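You operate a simulated robot arm through the tools that you are given. There is no shell and no other tool.

You are at the controls of a simulated robot arm. One attempt, no reset.

TASK
Push steel bar B5 in to the 10 mm mark.
Fine: tip the yellow lever clear first; use the red slide, draw it back, open the clamp and tip the lever back.
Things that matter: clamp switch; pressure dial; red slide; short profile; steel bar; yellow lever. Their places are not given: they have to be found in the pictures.

Only the result counts: the job must be done as asked and must still hold three seconds after the hand-in. Knocking over, shifting, dropping, spilling or breaking anything else fails it.

THE ROBOT
A 6-joint arm with a two-finger parallel gripper, fixed in place. Base frame: the origin is on the floor under the middle of its stand, x ahead of it, y to its left, z up; the work surface is at about z = 842. Lengths are in mm, angles in degrees, forces in N, time in s.
With the tool pointing down near the work surface it reaches from about 260 to 680 mm from the base axis. Its first joint turns from -66.0 to 66.0 degrees. Payload 2.9 kg.
Tool frame: the origin (TCP) lies between the finger pads and is the grasp point; the fingertips stand 30 mm ahead of it; z points along the fingers, y is the line along which they close. The gripper opens to 110 mm. The fingers are 20 mm wide and 10 mm thick; the gripper's body (48 by 112 mm) begins 55 mm behind the TCP.
Orientation is told as [roll, pitch, yaw] about the base's x, y, z axes, in that order, counted from this pose: with the fingers straight down and closing along the base's y, the tool's x points along the base's -x, its y along +y and its z along -z.

THE INTERFACE
- The arm moves only by the tool arm_command. Its argument "series" is a list of rows, each a list of 7 numbers: the shift along the tool's x, y, z in units of 50 mm (1.0 is 50 mm), then the turn, a rotation vector about the tool's x, y, z in units of 8 degrees (1.0 is 8 degrees), then the gripper command, from -1 (shut) to 1 (fully open), values between in proportion. In form: [[dx, dy, dz, wx, wy, wz, jaw], ...]. A call has 1 to 20 rows; each row shifts and turns the commanded pose from where the row before left it, along the tool's axes as they then stand. A call with a number of a shift or a turn outside -1 to 1 is refused whole. Each row takes 0.2 s and may step no farther than 50 mm and 8.6 degrees from the row before; otherwise, or with a gripper value out of range, the whole call is refused. A pose out of reach is approached as far as the arm can. The call stops where the force on the tool passes 50 N (or 10 N more than at its start, if that is more) or the arm is blocked; 0.2 s more then pass. The fingers move at their own pace (about 108 mm/s each) and stop on an object; they squeeze with about 37 N. The grip force told is the motor's: it shows also when the fingers shut on nothing. Time passes only in rows, and 0.2 s behind the last, so rows that do not move let the fingers close. The reply holds the time, the measured pose of the TCP, the force on the tool along the base axes, the opening and the grip force, in the units named above and with some noise, with the torque about the TCP (base axes, N m) and any sound that the robot's microphone picked up, and new pictures: "views" is both (left out), scene, wrist or none.
- Cameras (640 x 400 px; columns grow to the right, rows downward): "scene" is fixed at [91.8, 449.5, 1382.5]; the picture's right is [-0.57, -0.82, 0.00], its down [-0.47, 0.32, -0.82] and it looks along [0.68, -0.47, -0.57] (base axes); focal length 357 px, centre (320, 200). "wrist" rides on the gripper at [72, 17, -103] in the tool frame; the picture's right is [-0.23, 0.97, 0.00], its down [-0.76, -0.18, -0.62] and it looks along [-0.61, -0.14, 0.78] (tool axes); focal length 222 px, centre (320, 200).
- locate(camera, pixels): there is no depth. For up to 12 entries [column, row, z] of the newest picture of that camera ("zoom" is the newest enlarged one), the place [x, y] in the base frame at which the ray of that pixel passes the height z, good to about 2 mm. It takes no simulated time.
- enlarge(camera, box): a new picture of the part [left, top, right, bottom] of that camera's present view, enlarged. It takes no simulated time.
- sign_off(): hands the job in; it is judged then, once.

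Leave the gripper open and the arm clear of the work at the hand-in unless told otherwise.

The tools are called after ">>>" as name(argument=value, ...) on one line, values as JSON. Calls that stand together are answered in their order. arm_command: Moves the arm, as the interface text tells. Its arguments: {"type":"object","properties":{"series":{"type":"array","items":{"type":"array","items":{"type":"number"}}},"views":{"type":"string","enum":["both","scene","wrist","none"]}},"required":["series"]} The other tools are called the same way: locate (camera, pixels) gives the place at which the rays of pixels pass given heights; enlarge (camera, box) takes an enlarged picture of a part of a camera's view; sign_off () hands the job in.

At the start:

```text
clock: 0.0
tool_pos: [373.5, 90.8, 1185.4]
tool_rot: [0.0, 0.1, 0.1]
wrist_force: [-0.8, -0.2, 0.3]
wrist_torque: [-0.01, 0.02, 0.01]
width: 109.7
finger_force: 0.1
```

scene: 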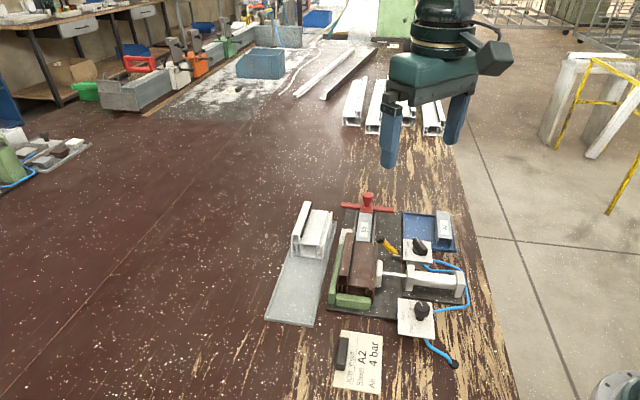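
wrist: 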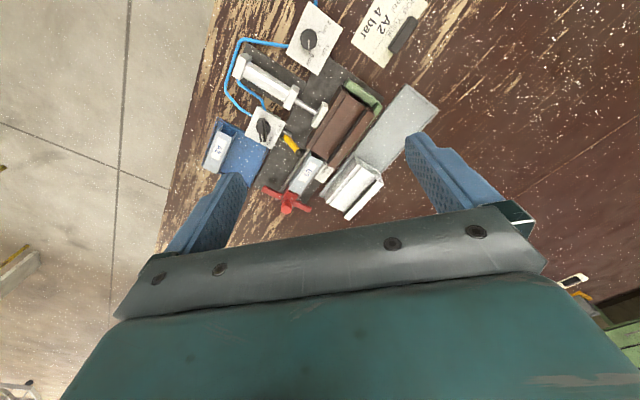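

I see the work area: a fixture with a brown profile, a clamp cylinder, two knobs on white plates, a red slide, a yellow lever, and a note. I'll enlarge these before moving.

>>> enlarge(camera="scene", box=[310, 180, 480, 320])

>>> enlarge(camera="scene", box=[300, 310, 480, 400])

>>> enlarge(camera="wrist", box=[190, 0, 450, 220])

```text
2.86 times, centred on (395, 250) of scene
```

zoom: 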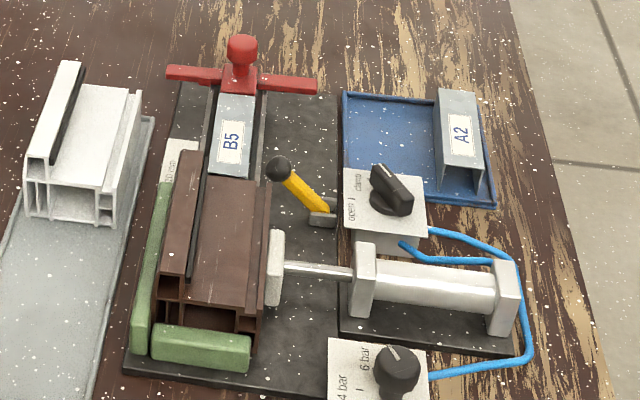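

```text
3.56 times, centred on (390, 355) of scene
```

zoom: 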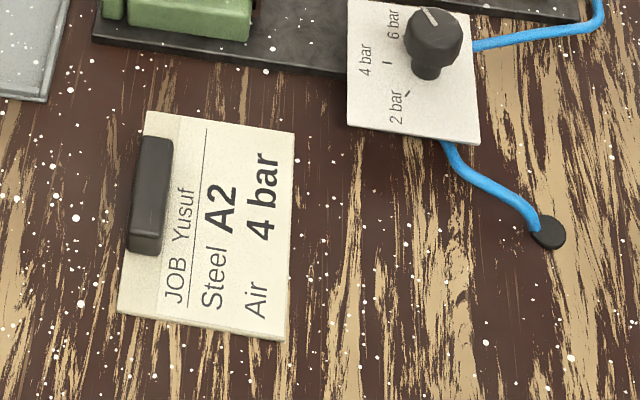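

```text
1.82 times, centred on (320, 110) of wrist
```

zoom: 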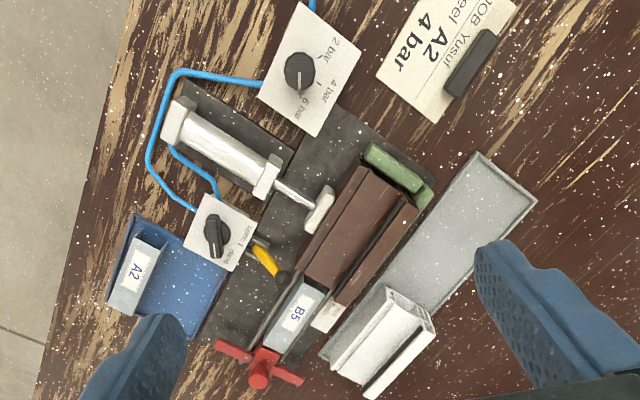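

I'll look closer at the details: the guide label near (358,235), the clamp switch near (418,246) and the dial near (421,312).

>>> enlarge(camera="scene", box=[335, 190, 400, 250])

>>> enlarge(camera="scene", box=[375, 225, 440, 270])

>>> enlarge(camera="scene", box=[390, 290, 445, 345])

>>> enlarge(camera="wrist", box=[260, 130, 360, 215])

```text
6.67 times, centred on (368, 220) of scene
```

zoom: 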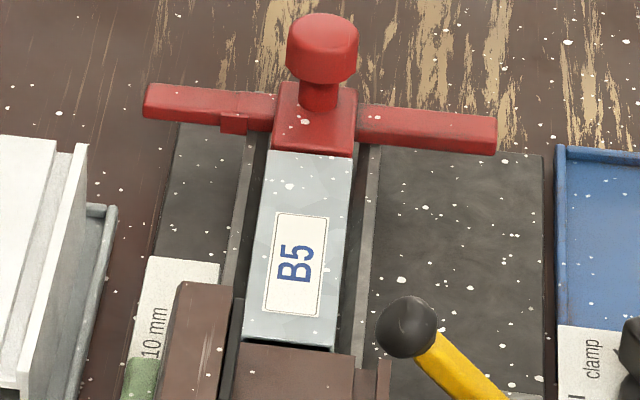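

```text
8.89 times, centred on (408, 248) of scene
```

zoom: 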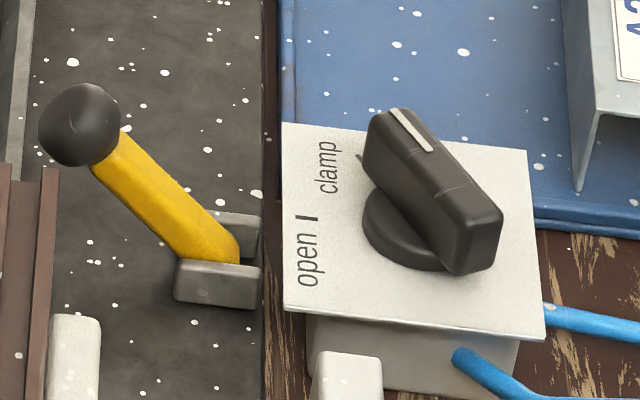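

```text
7.27 times, centred on (418, 318) of scene
```

zoom: 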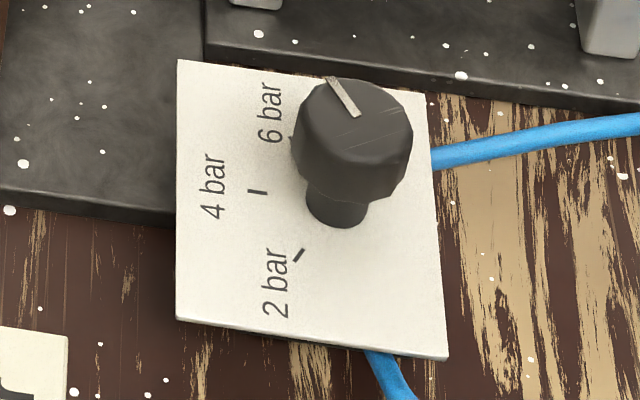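

```text
4.71 times, centred on (310, 172) of wrist
```

zoom: 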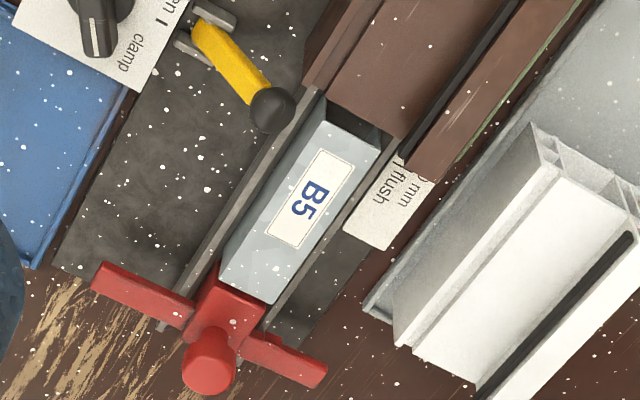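

The card reads "JOB Yusuf / Steel A2 / Air 4 bar", while the task asks for B5, which is already in the guide. The dial seems to point at 6 bar and the switch at "clamp". I'll locate the main points before moving.

>>> locate(camera="scene", pixels=[[366, 196, 900], [345, 207, 880], [392, 209, 880], [380, 241, 890], [397, 254, 855], [418, 247, 880], [421, 312, 880], [421, 318, 870], [378, 275, 880], [355, 245, 860], [351, 285, 900], [359, 370, 842]])

>>> locate(camera="wrist", pixels=[[290, 205, 900], [266, 190, 880], [308, 206, 880], [300, 152, 890], [292, 143, 855], [264, 128, 880], [308, 40, 880], [320, 110, 880], [324, 172, 860], [345, 125, 900], [311, 174, 880], [265, 132, 870]])

```text
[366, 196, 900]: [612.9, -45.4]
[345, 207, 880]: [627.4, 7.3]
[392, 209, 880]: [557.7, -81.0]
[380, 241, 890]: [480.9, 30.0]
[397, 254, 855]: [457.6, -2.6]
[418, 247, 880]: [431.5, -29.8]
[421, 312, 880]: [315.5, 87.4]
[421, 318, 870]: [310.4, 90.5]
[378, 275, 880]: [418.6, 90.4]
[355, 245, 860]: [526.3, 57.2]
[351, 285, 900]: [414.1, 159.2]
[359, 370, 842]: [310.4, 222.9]
```

```text
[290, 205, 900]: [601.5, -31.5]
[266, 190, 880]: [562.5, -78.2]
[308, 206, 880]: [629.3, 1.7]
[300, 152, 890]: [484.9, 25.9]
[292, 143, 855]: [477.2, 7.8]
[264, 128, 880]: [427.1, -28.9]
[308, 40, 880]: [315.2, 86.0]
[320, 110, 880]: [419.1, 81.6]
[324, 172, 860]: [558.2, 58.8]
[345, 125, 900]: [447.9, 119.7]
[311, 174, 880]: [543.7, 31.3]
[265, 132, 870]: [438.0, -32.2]
```

Both cameras agree: the cross handle runs from about (627,5) to (560,-80), so the push direction is about (-0.78, 0.62). I'll lower the arm to about (434,41,985) for a closer wrist view, well above everything.

>>> arm_command(series=[[-0.24, -0.2, 0.8, 0, 0, 0, 1], [-0.24, -0.2, 0.8, 0, 0, 0, 1], [-0.24, -0.2, 0.8, 0, 0, 0, 1], [-0.24, -0.2, 0.8, 0, 0, 0, 1], [-0.24, -0.2, 0.8, 0, 0, 0, 1], [0, 0, 0, 0, 0, 0, 1]], views="both")

```text
clock: 1.4
tool_pos: [431.6, 39.0, 985.2]
tool_rot: [0.0, 0.0, 0.0]
wrist_force: [-0.4, 0.7, -0.7]
wrist_torque: [0.04, -0.01, 0.03]
width: 109.8
finger_force: 0.2
```

scene: 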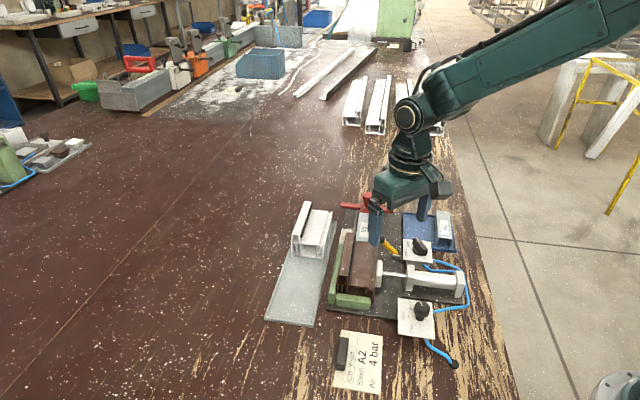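
wrist: 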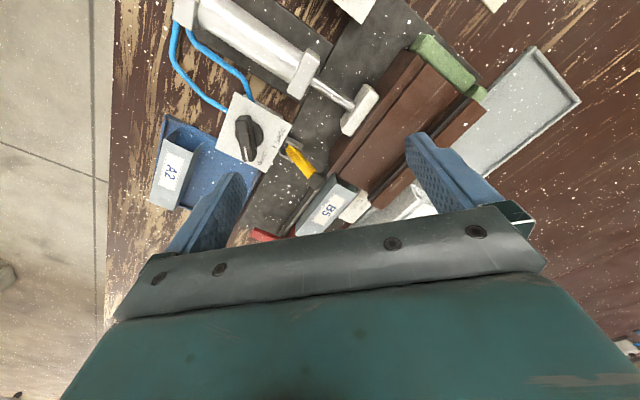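

Now I'll enlarge the wrist view around the clamp pad and switch, and around the guide.

>>> enlarge(camera="wrist", box=[210, 80, 330, 180])

>>> enlarge(camera="wrist", box=[310, 20, 490, 150])

>>> enlarge(camera="wrist", box=[240, 130, 420, 250])

```text
4.00 times, centred on (270, 130) of wrist
```

zoom: 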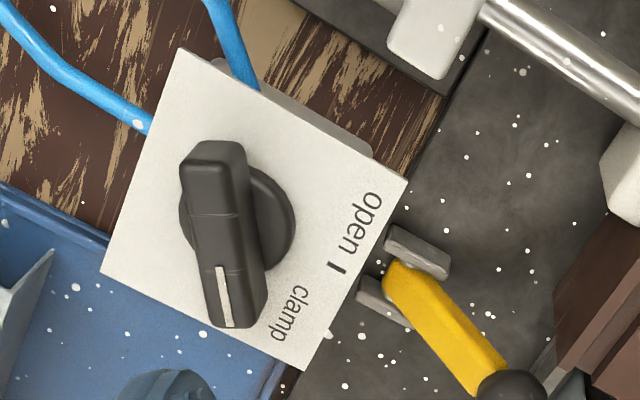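

```text
3.08 times, centred on (400, 85) of wrist
```

zoom: 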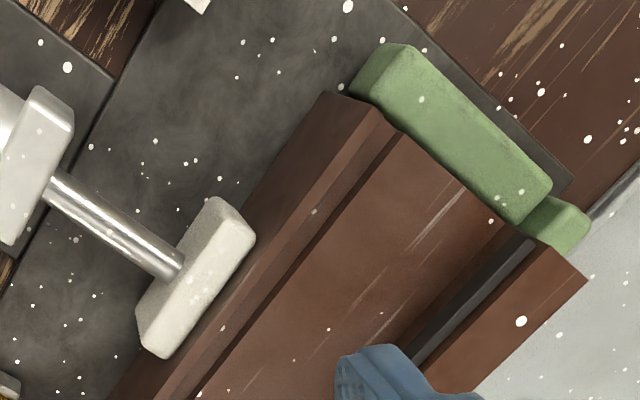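

```text
3.33 times, centred on (330, 190) of wrist
```

zoom: 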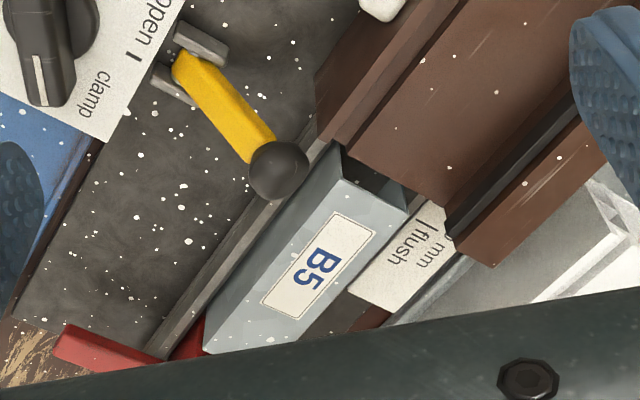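

The switch handle points at "clamp" and the clamp pad is at the profile's side. Next to the guide is a label with "flush" and "10 mm" lines. I'll move forward at this height to see the red slide, its pointer tab and the lever more closely.

>>> arm_command(series=[[-0.72, -0.33, 0, 0, 0, 0, 1], [-0.72, -0.33, 0, 0, 0, 0, 1], [-0.72, -0.33, 0, 0, 0, 0, 1], [0, 0, 0, 0, 0, 0, 1]], views="both")

```text
clock: 2.4
tool_pos: [542.0, -8.0, 985.0]
tool_rot: [0.0, 0.0, 0.0]
wrist_force: [-0.2, -0.3, -0.9]
wrist_torque: [0.01, -0.02, 0.03]
width: 110.0
finger_force: 0.0
```

scene: 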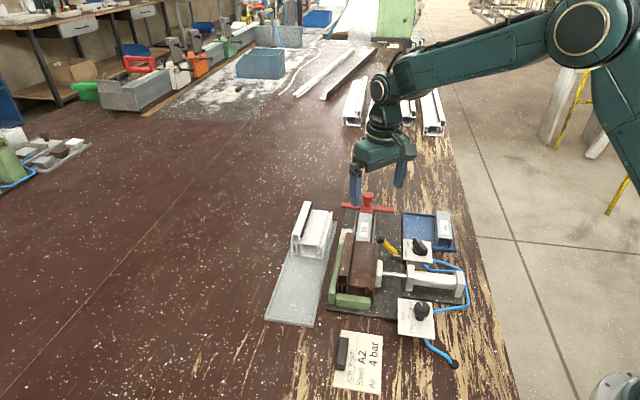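
wrist: 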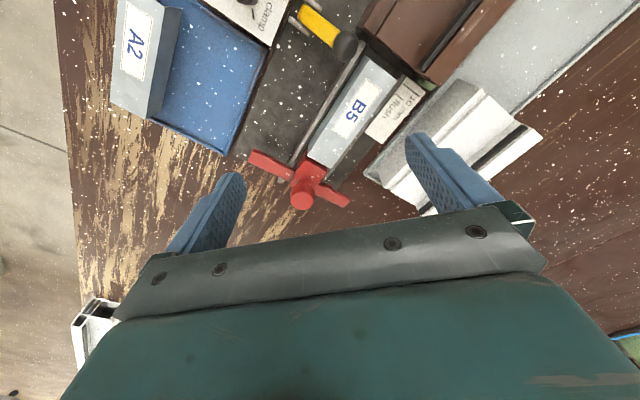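

The red slide is now visible around (303,185) in the wrist picture. I'll enlarge that area and the label.

>>> enlarge(camera="wrist", box=[235, 125, 375, 220])

>>> enlarge(camera="wrist", box=[290, 0, 450, 140])

>>> enlarge(camera="scene", box=[335, 185, 405, 260])

```text
4.21 times, centred on (305, 172) of wrist
```

zoom: 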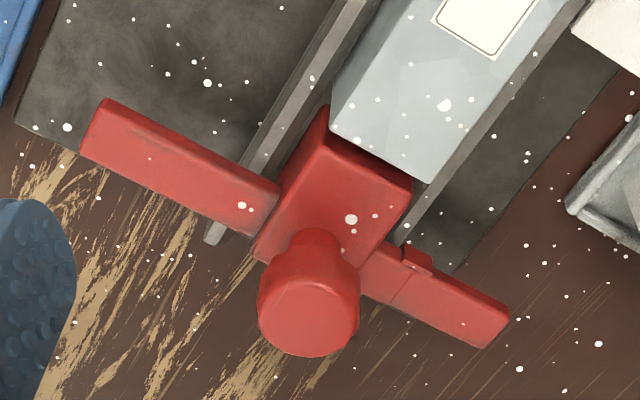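

```text
2.86 times, centred on (370, 70) of wrist
```

zoom: 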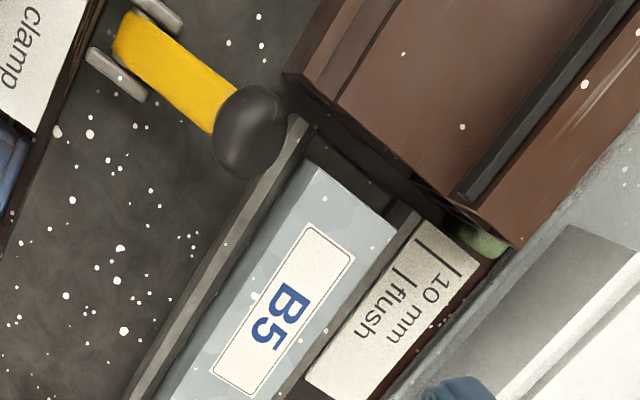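

```text
5.33 times, centred on (370, 222) of scene
```

zoom: 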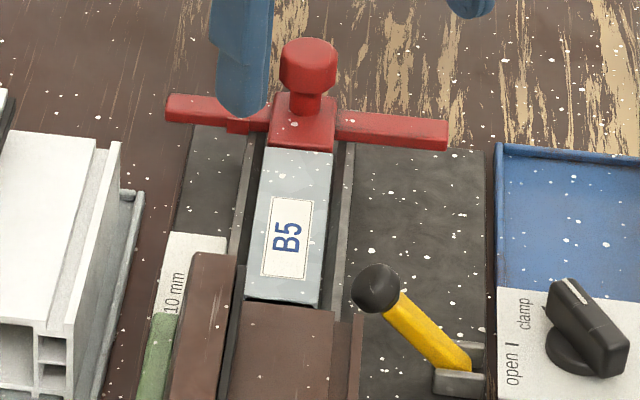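

Let me read the label lines and the tab more exactly, at higher magnification.

>>> enlarge(camera="wrist", box=[360, 60, 430, 150])

>>> enlarge(camera="wrist", box=[285, 0, 385, 60])

```text
4.44 times, centred on (395, 105) of wrist
```

zoom: 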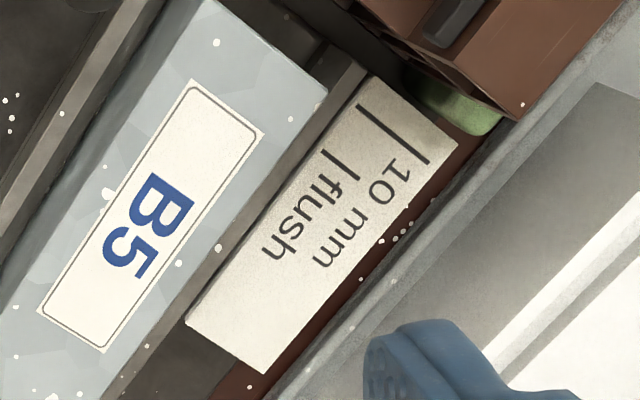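

```text
6.40 times, centred on (335, 30) of wrist
```

zoom: 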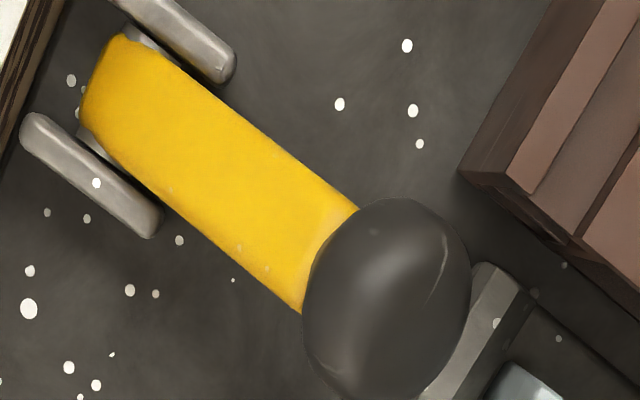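

I'll triangulate the slide parts with both cameras: knob, cross handle ends, lever knob, and label lines.

>>> locate(camera="scene", pixels=[[393.8, 207, 880], [341.5, 202.3, 880], [367.8, 194.8, 920], [367.8, 194.8, 900], [354.4, 207.9, 870], [380.6, 240.1, 890], [380.6, 240.1, 870], [371.5, 194.5, 920], [397, 255, 860], [370, 222, 870], [361, 280, 900], [340, 245, 852]])

>>> locate(camera="wrist", pixels=[[253.9, 148.2, 880], [349.7, 199.3, 880], [302.1, 200.5, 920], [302.1, 200.5, 900], [325.2, 185.1, 870], [345, 46, 890], [345, 46, 870], [404, 84, 855], [400, 97, 855], [411, 91, 855], [396.5, 94, 855], [412, 96, 855]])

```text
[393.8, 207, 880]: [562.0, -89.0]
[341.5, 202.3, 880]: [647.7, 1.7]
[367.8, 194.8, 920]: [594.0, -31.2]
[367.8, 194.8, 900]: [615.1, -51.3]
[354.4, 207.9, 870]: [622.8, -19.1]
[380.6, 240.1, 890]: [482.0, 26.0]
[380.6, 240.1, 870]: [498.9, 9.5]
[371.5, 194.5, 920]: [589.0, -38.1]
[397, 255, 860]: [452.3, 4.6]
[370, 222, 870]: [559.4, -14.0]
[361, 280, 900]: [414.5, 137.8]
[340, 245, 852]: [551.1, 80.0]
```

```text
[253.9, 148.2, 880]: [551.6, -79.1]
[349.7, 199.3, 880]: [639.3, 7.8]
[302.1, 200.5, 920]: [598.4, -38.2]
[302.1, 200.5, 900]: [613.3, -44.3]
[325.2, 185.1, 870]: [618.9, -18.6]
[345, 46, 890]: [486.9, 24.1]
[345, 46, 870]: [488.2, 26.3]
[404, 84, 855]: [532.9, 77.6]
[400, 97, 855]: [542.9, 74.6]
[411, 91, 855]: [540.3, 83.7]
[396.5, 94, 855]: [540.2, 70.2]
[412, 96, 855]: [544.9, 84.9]
```

I'll get the push direction from the straight edges: label corners and guide rails in the wrist view.

>>> locate(camera="wrist", pixels=[[406.3, 76.8, 855], [364.6, 132.5, 855], [382.6, 144, 855], [426.1, 93.3, 855], [363, 42, 865], [303.5, 138.3, 865], [403.3, 75.3, 865], [357.8, 138.3, 865], [403.6, 83.6, 855], [419.8, 96.7, 855], [396, 94.2, 855], [403.3, 100, 855]])

>>> enlarge(camera="scene", box=[335, 195, 385, 265])

```text
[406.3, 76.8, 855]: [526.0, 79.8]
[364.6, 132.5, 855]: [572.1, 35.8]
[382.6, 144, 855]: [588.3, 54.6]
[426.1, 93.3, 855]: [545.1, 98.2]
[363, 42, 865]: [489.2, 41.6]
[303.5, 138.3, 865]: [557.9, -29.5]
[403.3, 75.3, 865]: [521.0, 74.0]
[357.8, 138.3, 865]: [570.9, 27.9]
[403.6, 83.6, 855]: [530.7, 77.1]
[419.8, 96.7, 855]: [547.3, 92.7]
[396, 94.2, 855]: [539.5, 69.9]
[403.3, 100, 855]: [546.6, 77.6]
```

```text
5.71 times, centred on (360, 230) of scene
```

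zoom: 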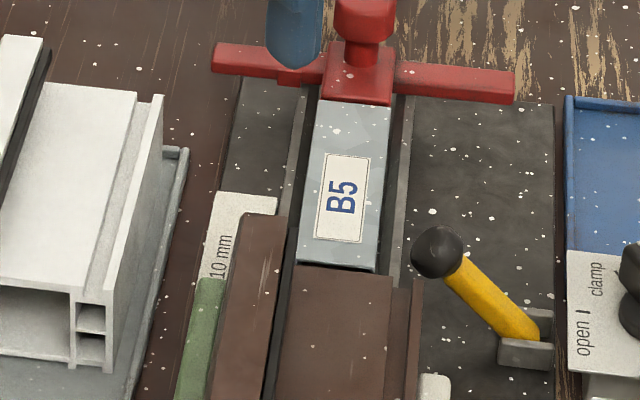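

The guide runs at about 45°: push direction is about (-0.707, +0.707). The pointer tab on the slide has to travel roughly 125 mm to the "10 mm" line. I'll turn the gripper by yaw -45° so the tool x axis lies along the push direction, then look closer.

>>> arm_command(series=[[0, 0, 0, 0, 0, 0.9375, 1], [0, 0, 0, 0, 0, 0.9375, 1], [0, 0, 0, 0, 0, 0.9375, 1], [0, 0, 0, 0, 0, 0.9375, 1], [0, 0, 0, 0, 0, 0.9375, 1], [0, 0, 0, 0, 0, 0.9375, 1], [-0.6, 0.4, 0.2, 0, 0, 0, 1], [0, 0, 0, 0, 0, 0, 1]], views="both")

```text
clock: 4.2
tool_pos: [577.8, -16.2, 975.0]
tool_rot: [0.0, 0.0, -45.1]
wrist_force: [0.2, -0.2, 0.2]
wrist_torque: [-0.05, 0.0, 0.03]
width: 109.8
finger_force: 0.1
```

scene: 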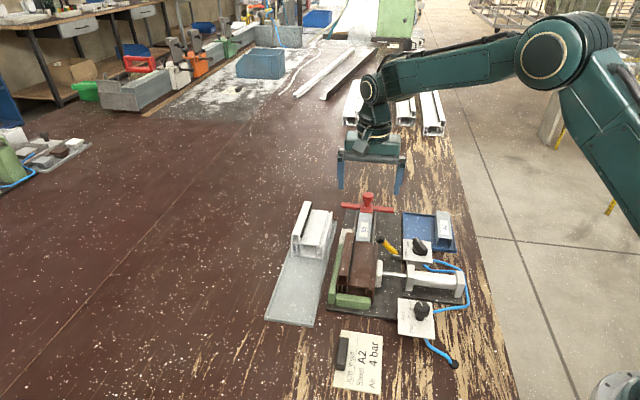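
wrist: 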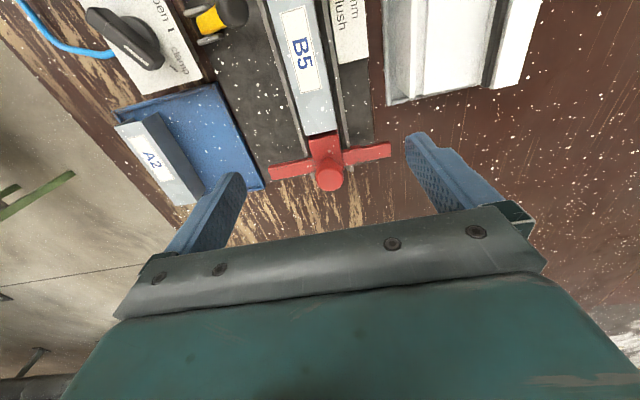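

>>> enlarge(camera="wrist", box=[260, 115, 400, 200])

>>> enlarge(camera="wrist", box=[180, 0, 400, 130])

>>> enlarge(camera="scene", box=[335, 185, 400, 225])

```text
4.57 times, centred on (330, 158) of wrist
```

zoom: 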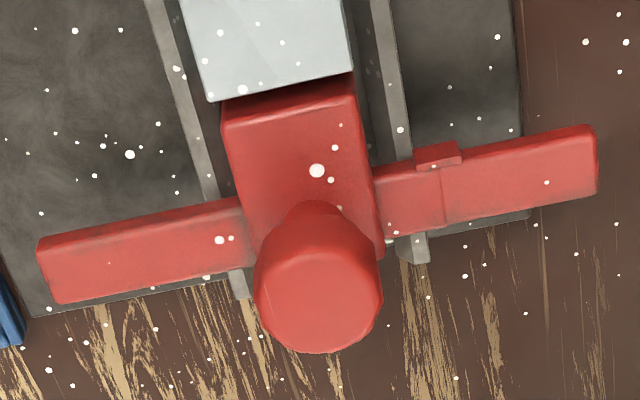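

```text
2.91 times, centred on (290, 65) of wrist
```

zoom: 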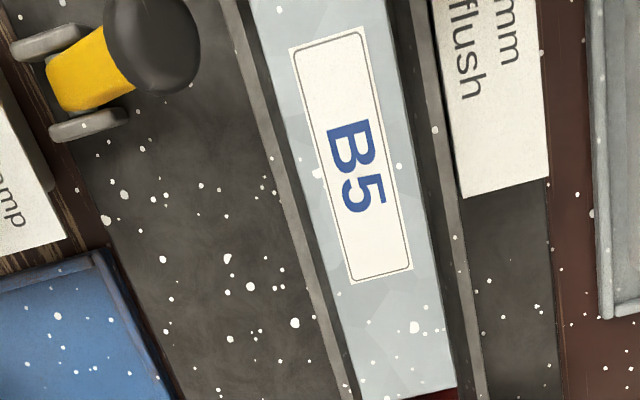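

```text
9.85 times, centred on (368, 205) of scene
```

zoom: 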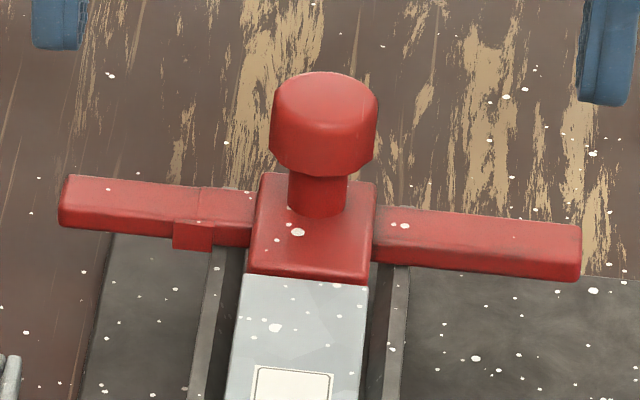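

I'll triangulate knob top, block top corners, and arm ends using both views.

>>> locate(camera="wrist", pixels=[[330, 179.9, 920], [330, 179.9, 900], [309.9, 141.6, 890], [309.9, 141.6, 870], [338.3, 135.7, 890], [338.3, 135.7, 870], [355.5, 148.5, 880], [355.5, 148.5, 860], [390.6, 155.8, 890], [390.6, 155.8, 870], [273.5, 180.5, 890], [273.5, 180.5, 870]])

>>> locate(camera="scene", pixels=[[368.5, 194.8, 920], [368.5, 194.8, 900], [360.6, 212.1, 890], [360.6, 212.1, 870], [373.1, 213.1, 890], [373.1, 213.1, 870], [355, 207.5, 880], [355, 207.5, 860], [342.6, 202.5, 890], [342.6, 202.5, 870], [394.6, 207.6, 890], [394.6, 207.6, 870]])

```text
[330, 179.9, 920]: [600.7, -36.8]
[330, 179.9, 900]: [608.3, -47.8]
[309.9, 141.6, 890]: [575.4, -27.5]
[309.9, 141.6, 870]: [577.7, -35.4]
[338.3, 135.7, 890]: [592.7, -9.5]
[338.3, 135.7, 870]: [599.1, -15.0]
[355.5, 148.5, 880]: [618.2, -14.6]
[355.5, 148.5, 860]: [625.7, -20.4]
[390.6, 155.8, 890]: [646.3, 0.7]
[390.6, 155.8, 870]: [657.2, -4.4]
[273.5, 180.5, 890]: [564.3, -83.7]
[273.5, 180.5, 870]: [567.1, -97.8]
```

```text
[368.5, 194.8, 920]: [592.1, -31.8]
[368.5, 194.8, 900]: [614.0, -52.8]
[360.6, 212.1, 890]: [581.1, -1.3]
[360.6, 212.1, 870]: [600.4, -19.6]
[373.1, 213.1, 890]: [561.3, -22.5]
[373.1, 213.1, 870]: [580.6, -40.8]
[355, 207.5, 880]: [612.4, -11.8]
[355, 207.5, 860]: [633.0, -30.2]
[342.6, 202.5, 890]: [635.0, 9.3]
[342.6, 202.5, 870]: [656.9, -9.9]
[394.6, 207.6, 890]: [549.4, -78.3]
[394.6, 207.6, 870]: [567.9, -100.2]
```

Estimates: the knob top is at z≈909, at s≈-458 along the push line and t≈398 across it. The block and cross handle top are at z≈876. The lever ball is at z≈886, in the path of the right handle arm. Next I'll view the lever and switch from close by, moving over them at z=975.

>>> arm_command(series=[[0.65, -0.38, 0, 0, 0, 0, 1], [0.65, -0.38, 0, 0, 0, 0, 1], [0.64, -0.38, 0, 0, 0, 0, 1], [0, 0, 0, 0, 0, 0, 1]], views="both")

```text
clock: 5.2
tool_pos: [469.1, 13.6, 978.4]
tool_rot: [0.1, 0.1, -45.0]
wrist_force: [0.1, -0.5, 0.2]
wrist_torque: [0.02, 0.01, 0.0]
width: 110.1
finger_force: 0.0
```

scene: 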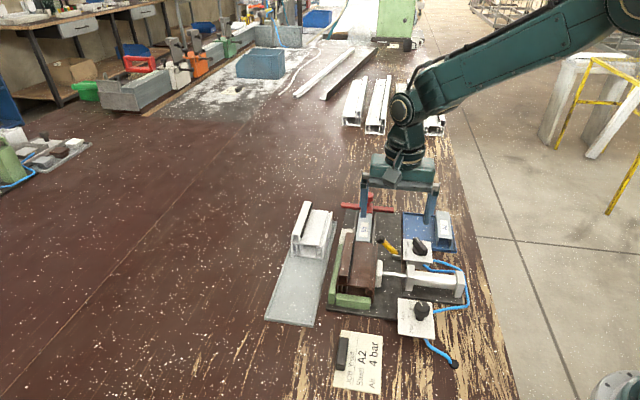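
wrist: 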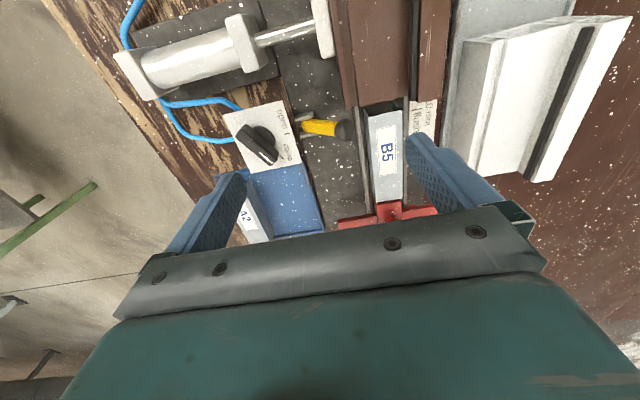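

>>> enlarge(camera="wrist", box=[220, 90, 370, 190])

>>> enlarge(camera="wrist", box=[280, 90, 370, 150])

>>> enlarge(camera="wrist", box=[240, 0, 440, 130])

>>> enlarge(camera="scene", box=[370, 230, 440, 275])

```text
4.00 times, centred on (295, 140) of wrist
```

zoom: 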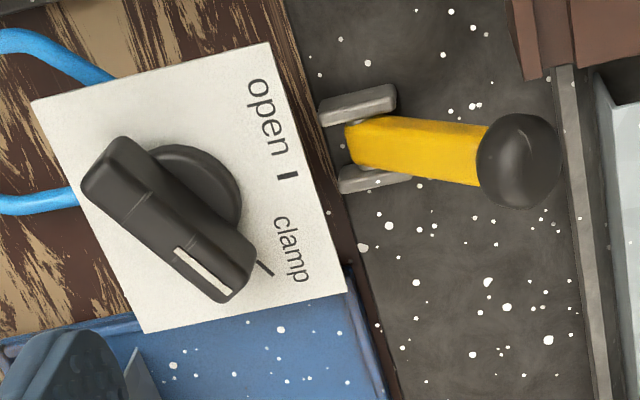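

```text
6.67 times, centred on (325, 120) of wrist
```

zoom: 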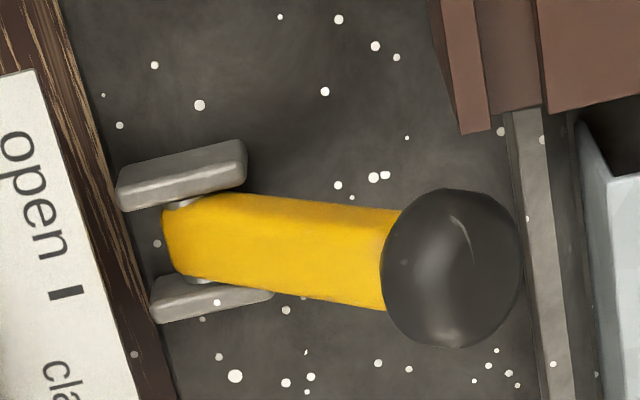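

```text
3.08 times, centred on (340, 65) of wrist
```

zoom: 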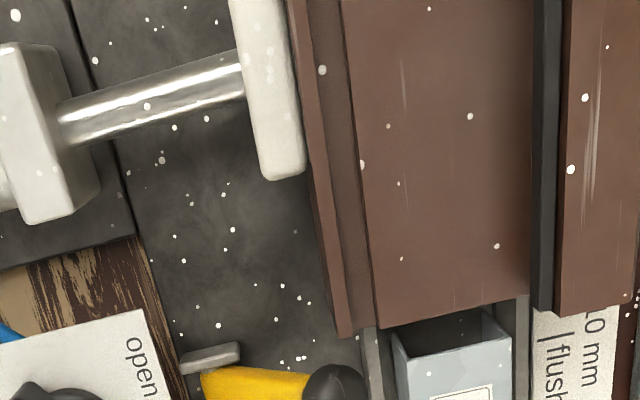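

```text
8.89 times, centred on (405, 252) of scene
```

zoom: 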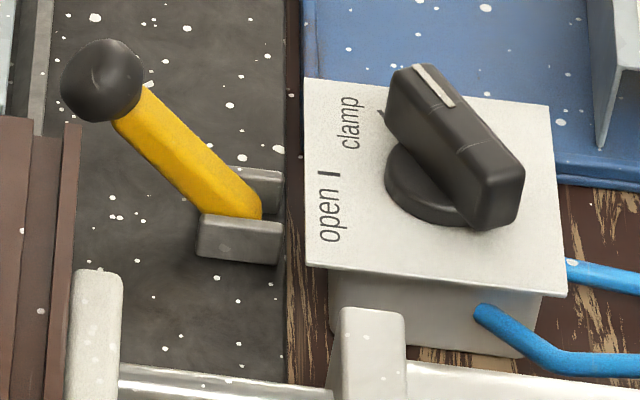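

The switch points at "clamp" (tick at (265,268) of the 4x zoom), with "open" about 55° away. I'll triangulate the lever ball, lever pivot, profile end and switch plate.

>>> locate(camera="wrist", pixels=[[305.5, 126.5, 860], [305.5, 126.5, 870], [344.5, 130.2, 890], [344.5, 130.2, 880], [348.1, 108.8, 890], [348.1, 108.8, 870], [359.5, 105.6, 900], [359.5, 105.6, 890], [282.5, 100.5, 880], [282.5, 100.5, 870], [301.8, 162.5, 880], [301.8, 162.5, 870]])

>>> locate(camera="scene", pixels=[[396.6, 252.6, 860], [396.6, 252.6, 870], [380.5, 238.5, 890], [380.5, 238.5, 880], [378.5, 244, 890], [378.5, 244, 870], [353.5, 233, 900], [353.5, 233, 890], [403.3, 259.3, 880], [403.3, 259.3, 870], [403.3, 238.3, 880], [403.3, 238.3, 870]])

```text
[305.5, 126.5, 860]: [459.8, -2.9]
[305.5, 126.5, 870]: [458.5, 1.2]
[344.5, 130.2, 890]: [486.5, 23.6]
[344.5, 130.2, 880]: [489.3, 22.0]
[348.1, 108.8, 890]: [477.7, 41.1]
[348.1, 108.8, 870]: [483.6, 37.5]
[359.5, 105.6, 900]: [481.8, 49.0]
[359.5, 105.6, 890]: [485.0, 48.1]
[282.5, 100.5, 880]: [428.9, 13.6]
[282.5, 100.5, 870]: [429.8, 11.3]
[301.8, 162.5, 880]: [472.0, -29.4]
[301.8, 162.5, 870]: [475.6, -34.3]
```

```text
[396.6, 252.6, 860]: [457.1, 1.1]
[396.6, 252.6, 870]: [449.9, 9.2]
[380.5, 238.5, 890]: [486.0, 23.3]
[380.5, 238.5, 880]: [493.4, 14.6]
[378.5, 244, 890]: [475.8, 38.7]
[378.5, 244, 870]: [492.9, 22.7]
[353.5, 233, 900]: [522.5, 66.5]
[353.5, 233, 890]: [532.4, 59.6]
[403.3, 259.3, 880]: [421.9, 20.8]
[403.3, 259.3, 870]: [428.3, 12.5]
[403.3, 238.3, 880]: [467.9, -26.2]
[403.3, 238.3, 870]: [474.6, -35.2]
```

The ball is at s≈-327, t≈360, z≈890, and the pivot is at t≈322, z≈856, so the lever swings across the guide. I'll push it over with closed fingers from the guide side. First I'll close the fingers, move over the point beside the ball (s=-330, t=386), and go down to z=930 to check.

>>> arm_command(series=[[-0.08, 0.45, 0, 0, 0, 0, -1], [-0.08, 0.45, 0, 0, 0, 0, -1], [0, 0, 0, 0, 0, 0, -1], [0, 0, 0.48, 0, 0, 0, -1], [0, 0, 0.48, 0, 0, 0, -1], [0, 0, 0, 0, 0, 0, -1]], views="both")

```text
clock: 6.6
tool_pos: [503.5, 39.3, 927.6]
tool_rot: [0.1, 0.0, -45.0]
wrist_force: [0.7, -0.3, 0.2]
wrist_torque: [-0.01, 0.03, 0.05]
width: 0.1
finger_force: 37.5
```

scene: 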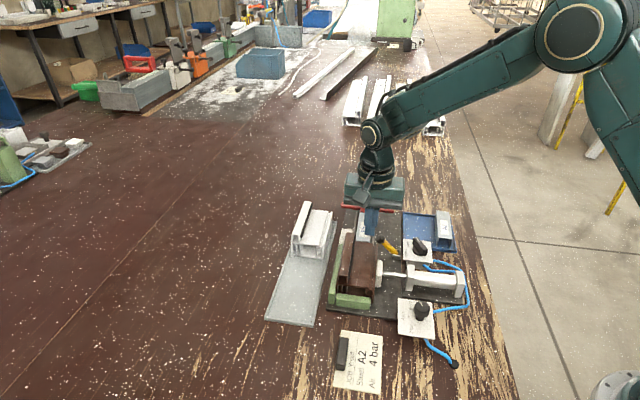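
wrist: 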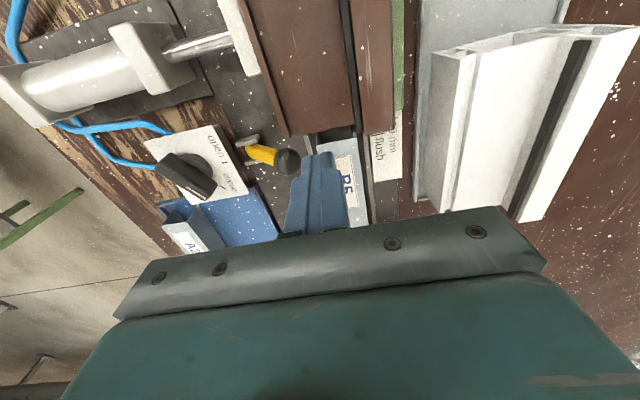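

>>> enlarge(camera="wrist", box=[220, 110, 400, 240])

>>> enlarge(camera="scene", box=[335, 190, 425, 270])

```text
3.08 times, centred on (310, 175) of wrist
```

zoom: 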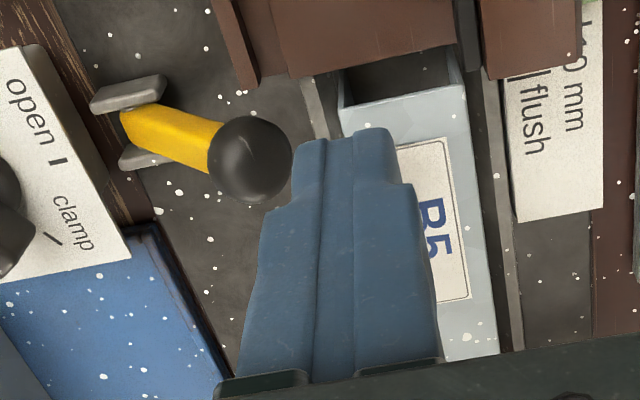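

```text
5.00 times, centred on (380, 230) of scene
```

zoom: 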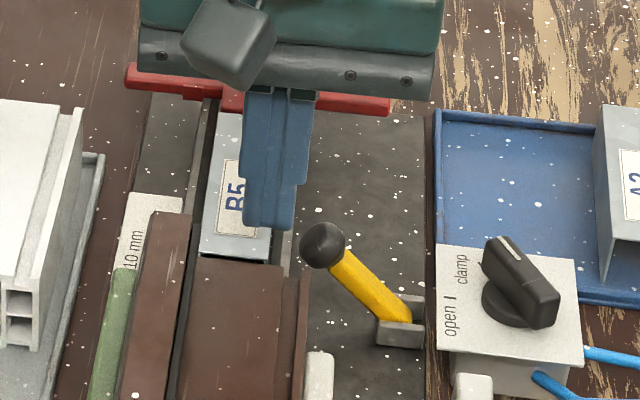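

The ball is just left of the closed fingers. I'll shift 4 mm away, lower to z≈912, then sweep towards -t while rising along the lever's arc, up to roughly upright.

>>> arm_command(series=[[0, 0.08, 0, 0, 0, 0, -1], [0, 0, 0.31, 0, 0, 0, -1], [0, -0.12, 0, 0, 0, 0, -1], [0, -0.184, -0.166, 0, 0, 0, -1], [0, -0.238, -0.122, 0, 0, 0, -1], [0, -0.26, -0.058, 0, 0, 0, -1], [0, 0, 0, 0, 0, 0, -1]], views="both")

```text
clock: 8.2
tool_pos: [479.2, 15.1, 931.4]
tool_rot: [-0.1, 0.0, -45.0]
wrist_force: [-0.1, -0.6, -0.3]
wrist_torque: [0.01, -0.01, 0.01]
width: 0.1
finger_force: 36.4
```

scene: 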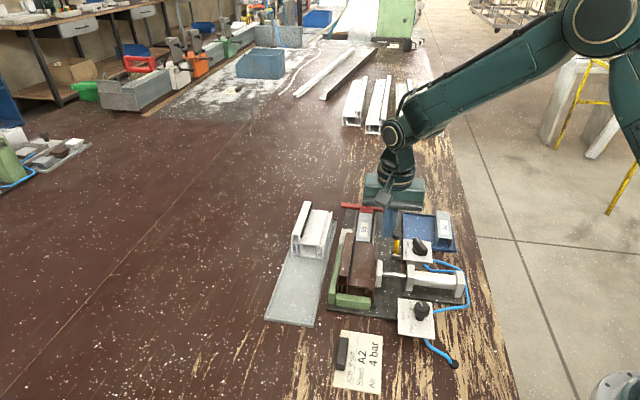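
wrist: 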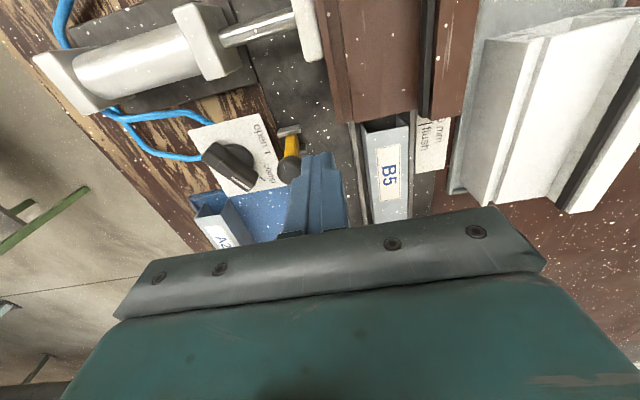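

The lever has come up with no noticeable force. Let me look closely.

>>> enlarge(camera="wrist", box=[220, 100, 370, 220])

>>> enlarge(camera="scene", box=[360, 200, 440, 270])

```text
3.33 times, centred on (295, 160) of wrist
```

zoom: 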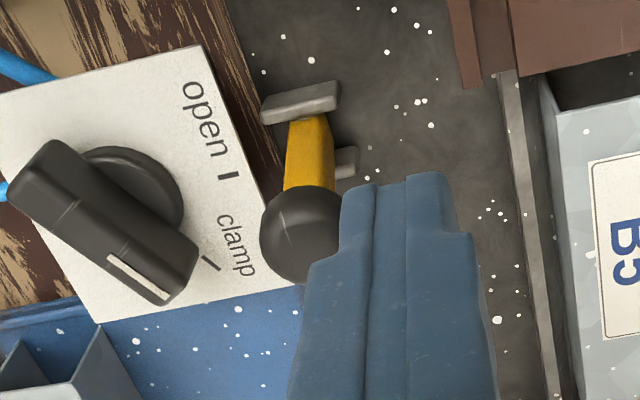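

```text
5.71 times, centred on (400, 235) of scene
```

zoom: 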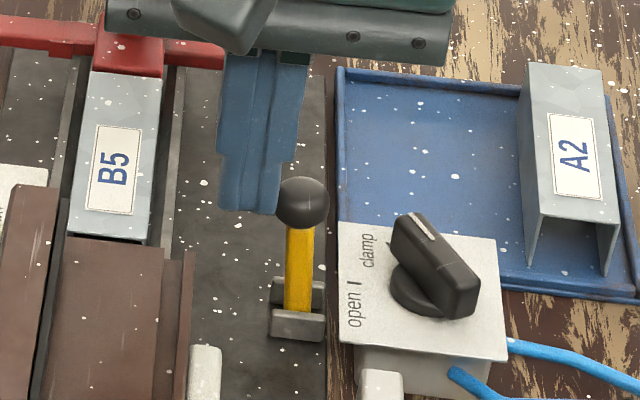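

The lever is about upright now. I'll push on 12 mm more in small steps, watching the force.

>>> arm_command(series=[[0, -0.12, 0, 0, 0, 0, -1], [0, -0.12, 0, 0, 0, 0, -1], [0, 0, 0, 0, 0, 0, -1]], views="both")

```text
clock: 9.0
tool_pos: [470.9, 6.0, 929.9]
tool_rot: [0.0, -0.1, -44.9]
wrist_force: [0.1, -0.3, -0.1]
wrist_torque: [0.01, -0.01, -0.01]
width: 0.1
finger_force: 37.1
```

scene: 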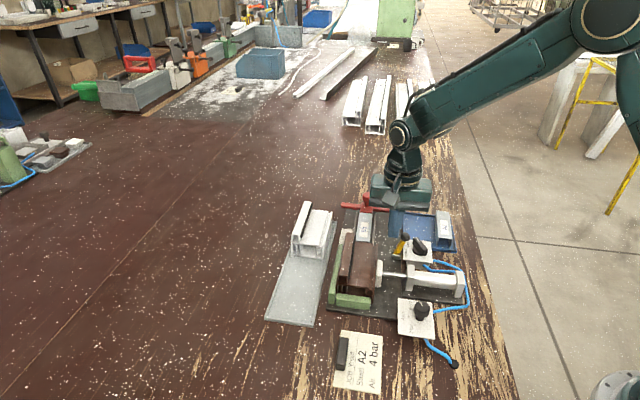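
wrist: 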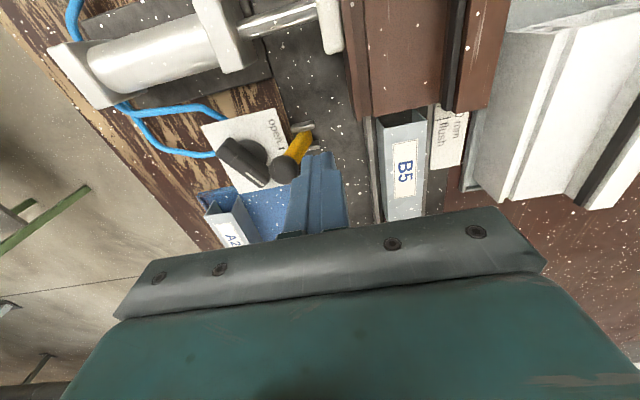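

>>> enlarge(camera="wrist", box=[220, 100, 370, 220])

>>> enlarge(camera="scene", box=[360, 200, 440, 270])

```text
3.33 times, centred on (295, 160) of wrist
```

zoom: 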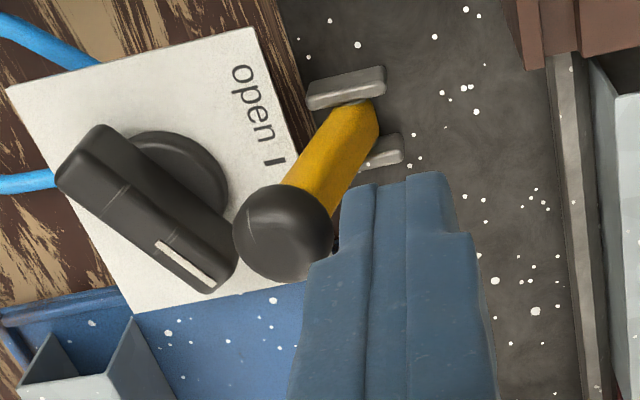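

```text
5.71 times, centred on (400, 235) of scene
```

zoom: 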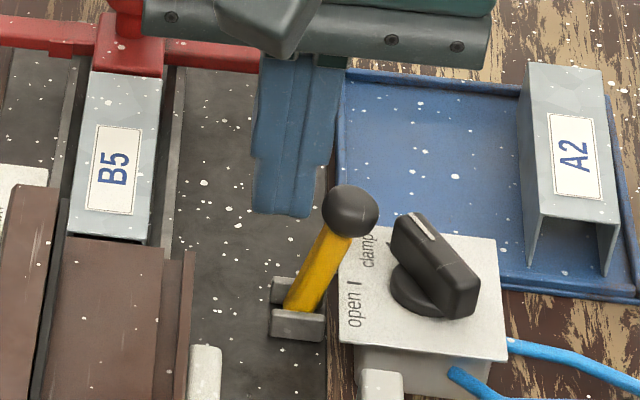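

The lever has tipped past upright, towards the switch. I'll lift straight up and see whether it stays.

>>> arm_command(series=[[0, 0, -0.7, 0, 0, 0, -1], [0, 0, -0.7, 0, 0, 0, -1], [0, 0, 0, 0, 0, 0, -1]], views="both")

>>> enlarge(camera="scene", box=[360, 200, 440, 270])

>>> enlarge(camera="wrist", box=[220, 70, 370, 190])

```text
clock: 9.8
tool_pos: [469.7, 5.6, 999.9]
tool_rot: [0.0, 0.0, -45.1]
wrist_force: [0.6, 0.0, -0.5]
wrist_torque: [-0.02, 0.0, 0.01]
width: 0.1
finger_force: 36.6
```

scene: 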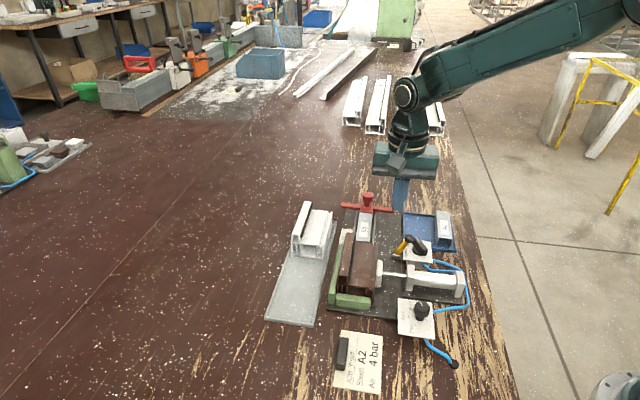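
wrist: 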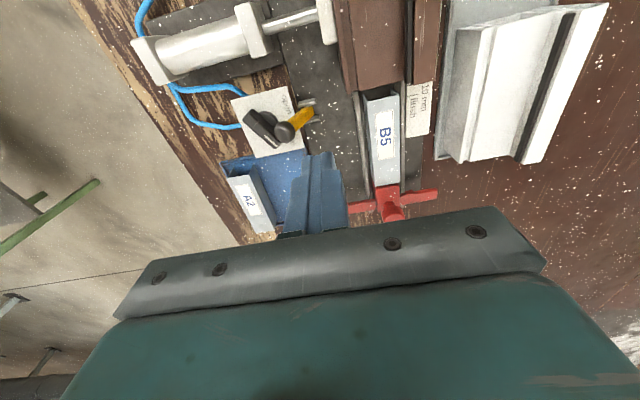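

```text
5.71 times, centred on (400, 235) of scene
```

zoom: 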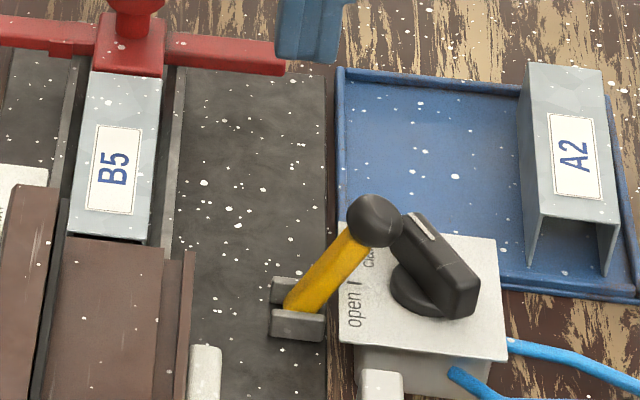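

```text
3.33 times, centred on (295, 130) of wrist
```

zoom: 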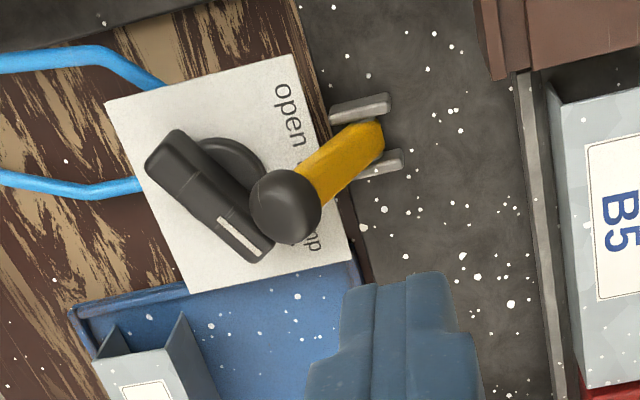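

The lever fell on to its stop, leaning over the switch plate. I'll locate the ball and the switch handle now so I know whether I can turn the switch later.

>>> locate(camera="wrist", pixels=[[284.5, 131.5, 900], [284.5, 131.5, 890], [247.7, 111.1, 890], [247.7, 111.1, 880], [273, 150, 890], [273, 150, 880], [268, 126, 890], [268, 126, 870]])

>>> locate(camera="scene", pixels=[[409.6, 238.5, 900], [409.6, 238.5, 890], [424.5, 249.5, 890], [424.5, 249.5, 880], [416.5, 237.5, 890], [416.5, 237.5, 880], [417, 252.5, 890], [417, 252.5, 870]])

```text
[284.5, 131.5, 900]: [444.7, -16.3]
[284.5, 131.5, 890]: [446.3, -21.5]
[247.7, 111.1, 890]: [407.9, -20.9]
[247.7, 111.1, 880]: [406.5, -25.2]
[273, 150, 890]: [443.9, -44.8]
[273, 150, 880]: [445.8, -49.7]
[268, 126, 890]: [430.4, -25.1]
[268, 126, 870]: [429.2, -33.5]
```

```text
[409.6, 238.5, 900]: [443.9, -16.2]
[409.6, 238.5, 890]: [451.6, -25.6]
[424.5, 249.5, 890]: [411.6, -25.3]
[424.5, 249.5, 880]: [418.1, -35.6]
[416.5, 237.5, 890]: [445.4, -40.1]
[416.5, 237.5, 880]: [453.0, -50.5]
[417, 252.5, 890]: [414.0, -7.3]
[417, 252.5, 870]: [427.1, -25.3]
```

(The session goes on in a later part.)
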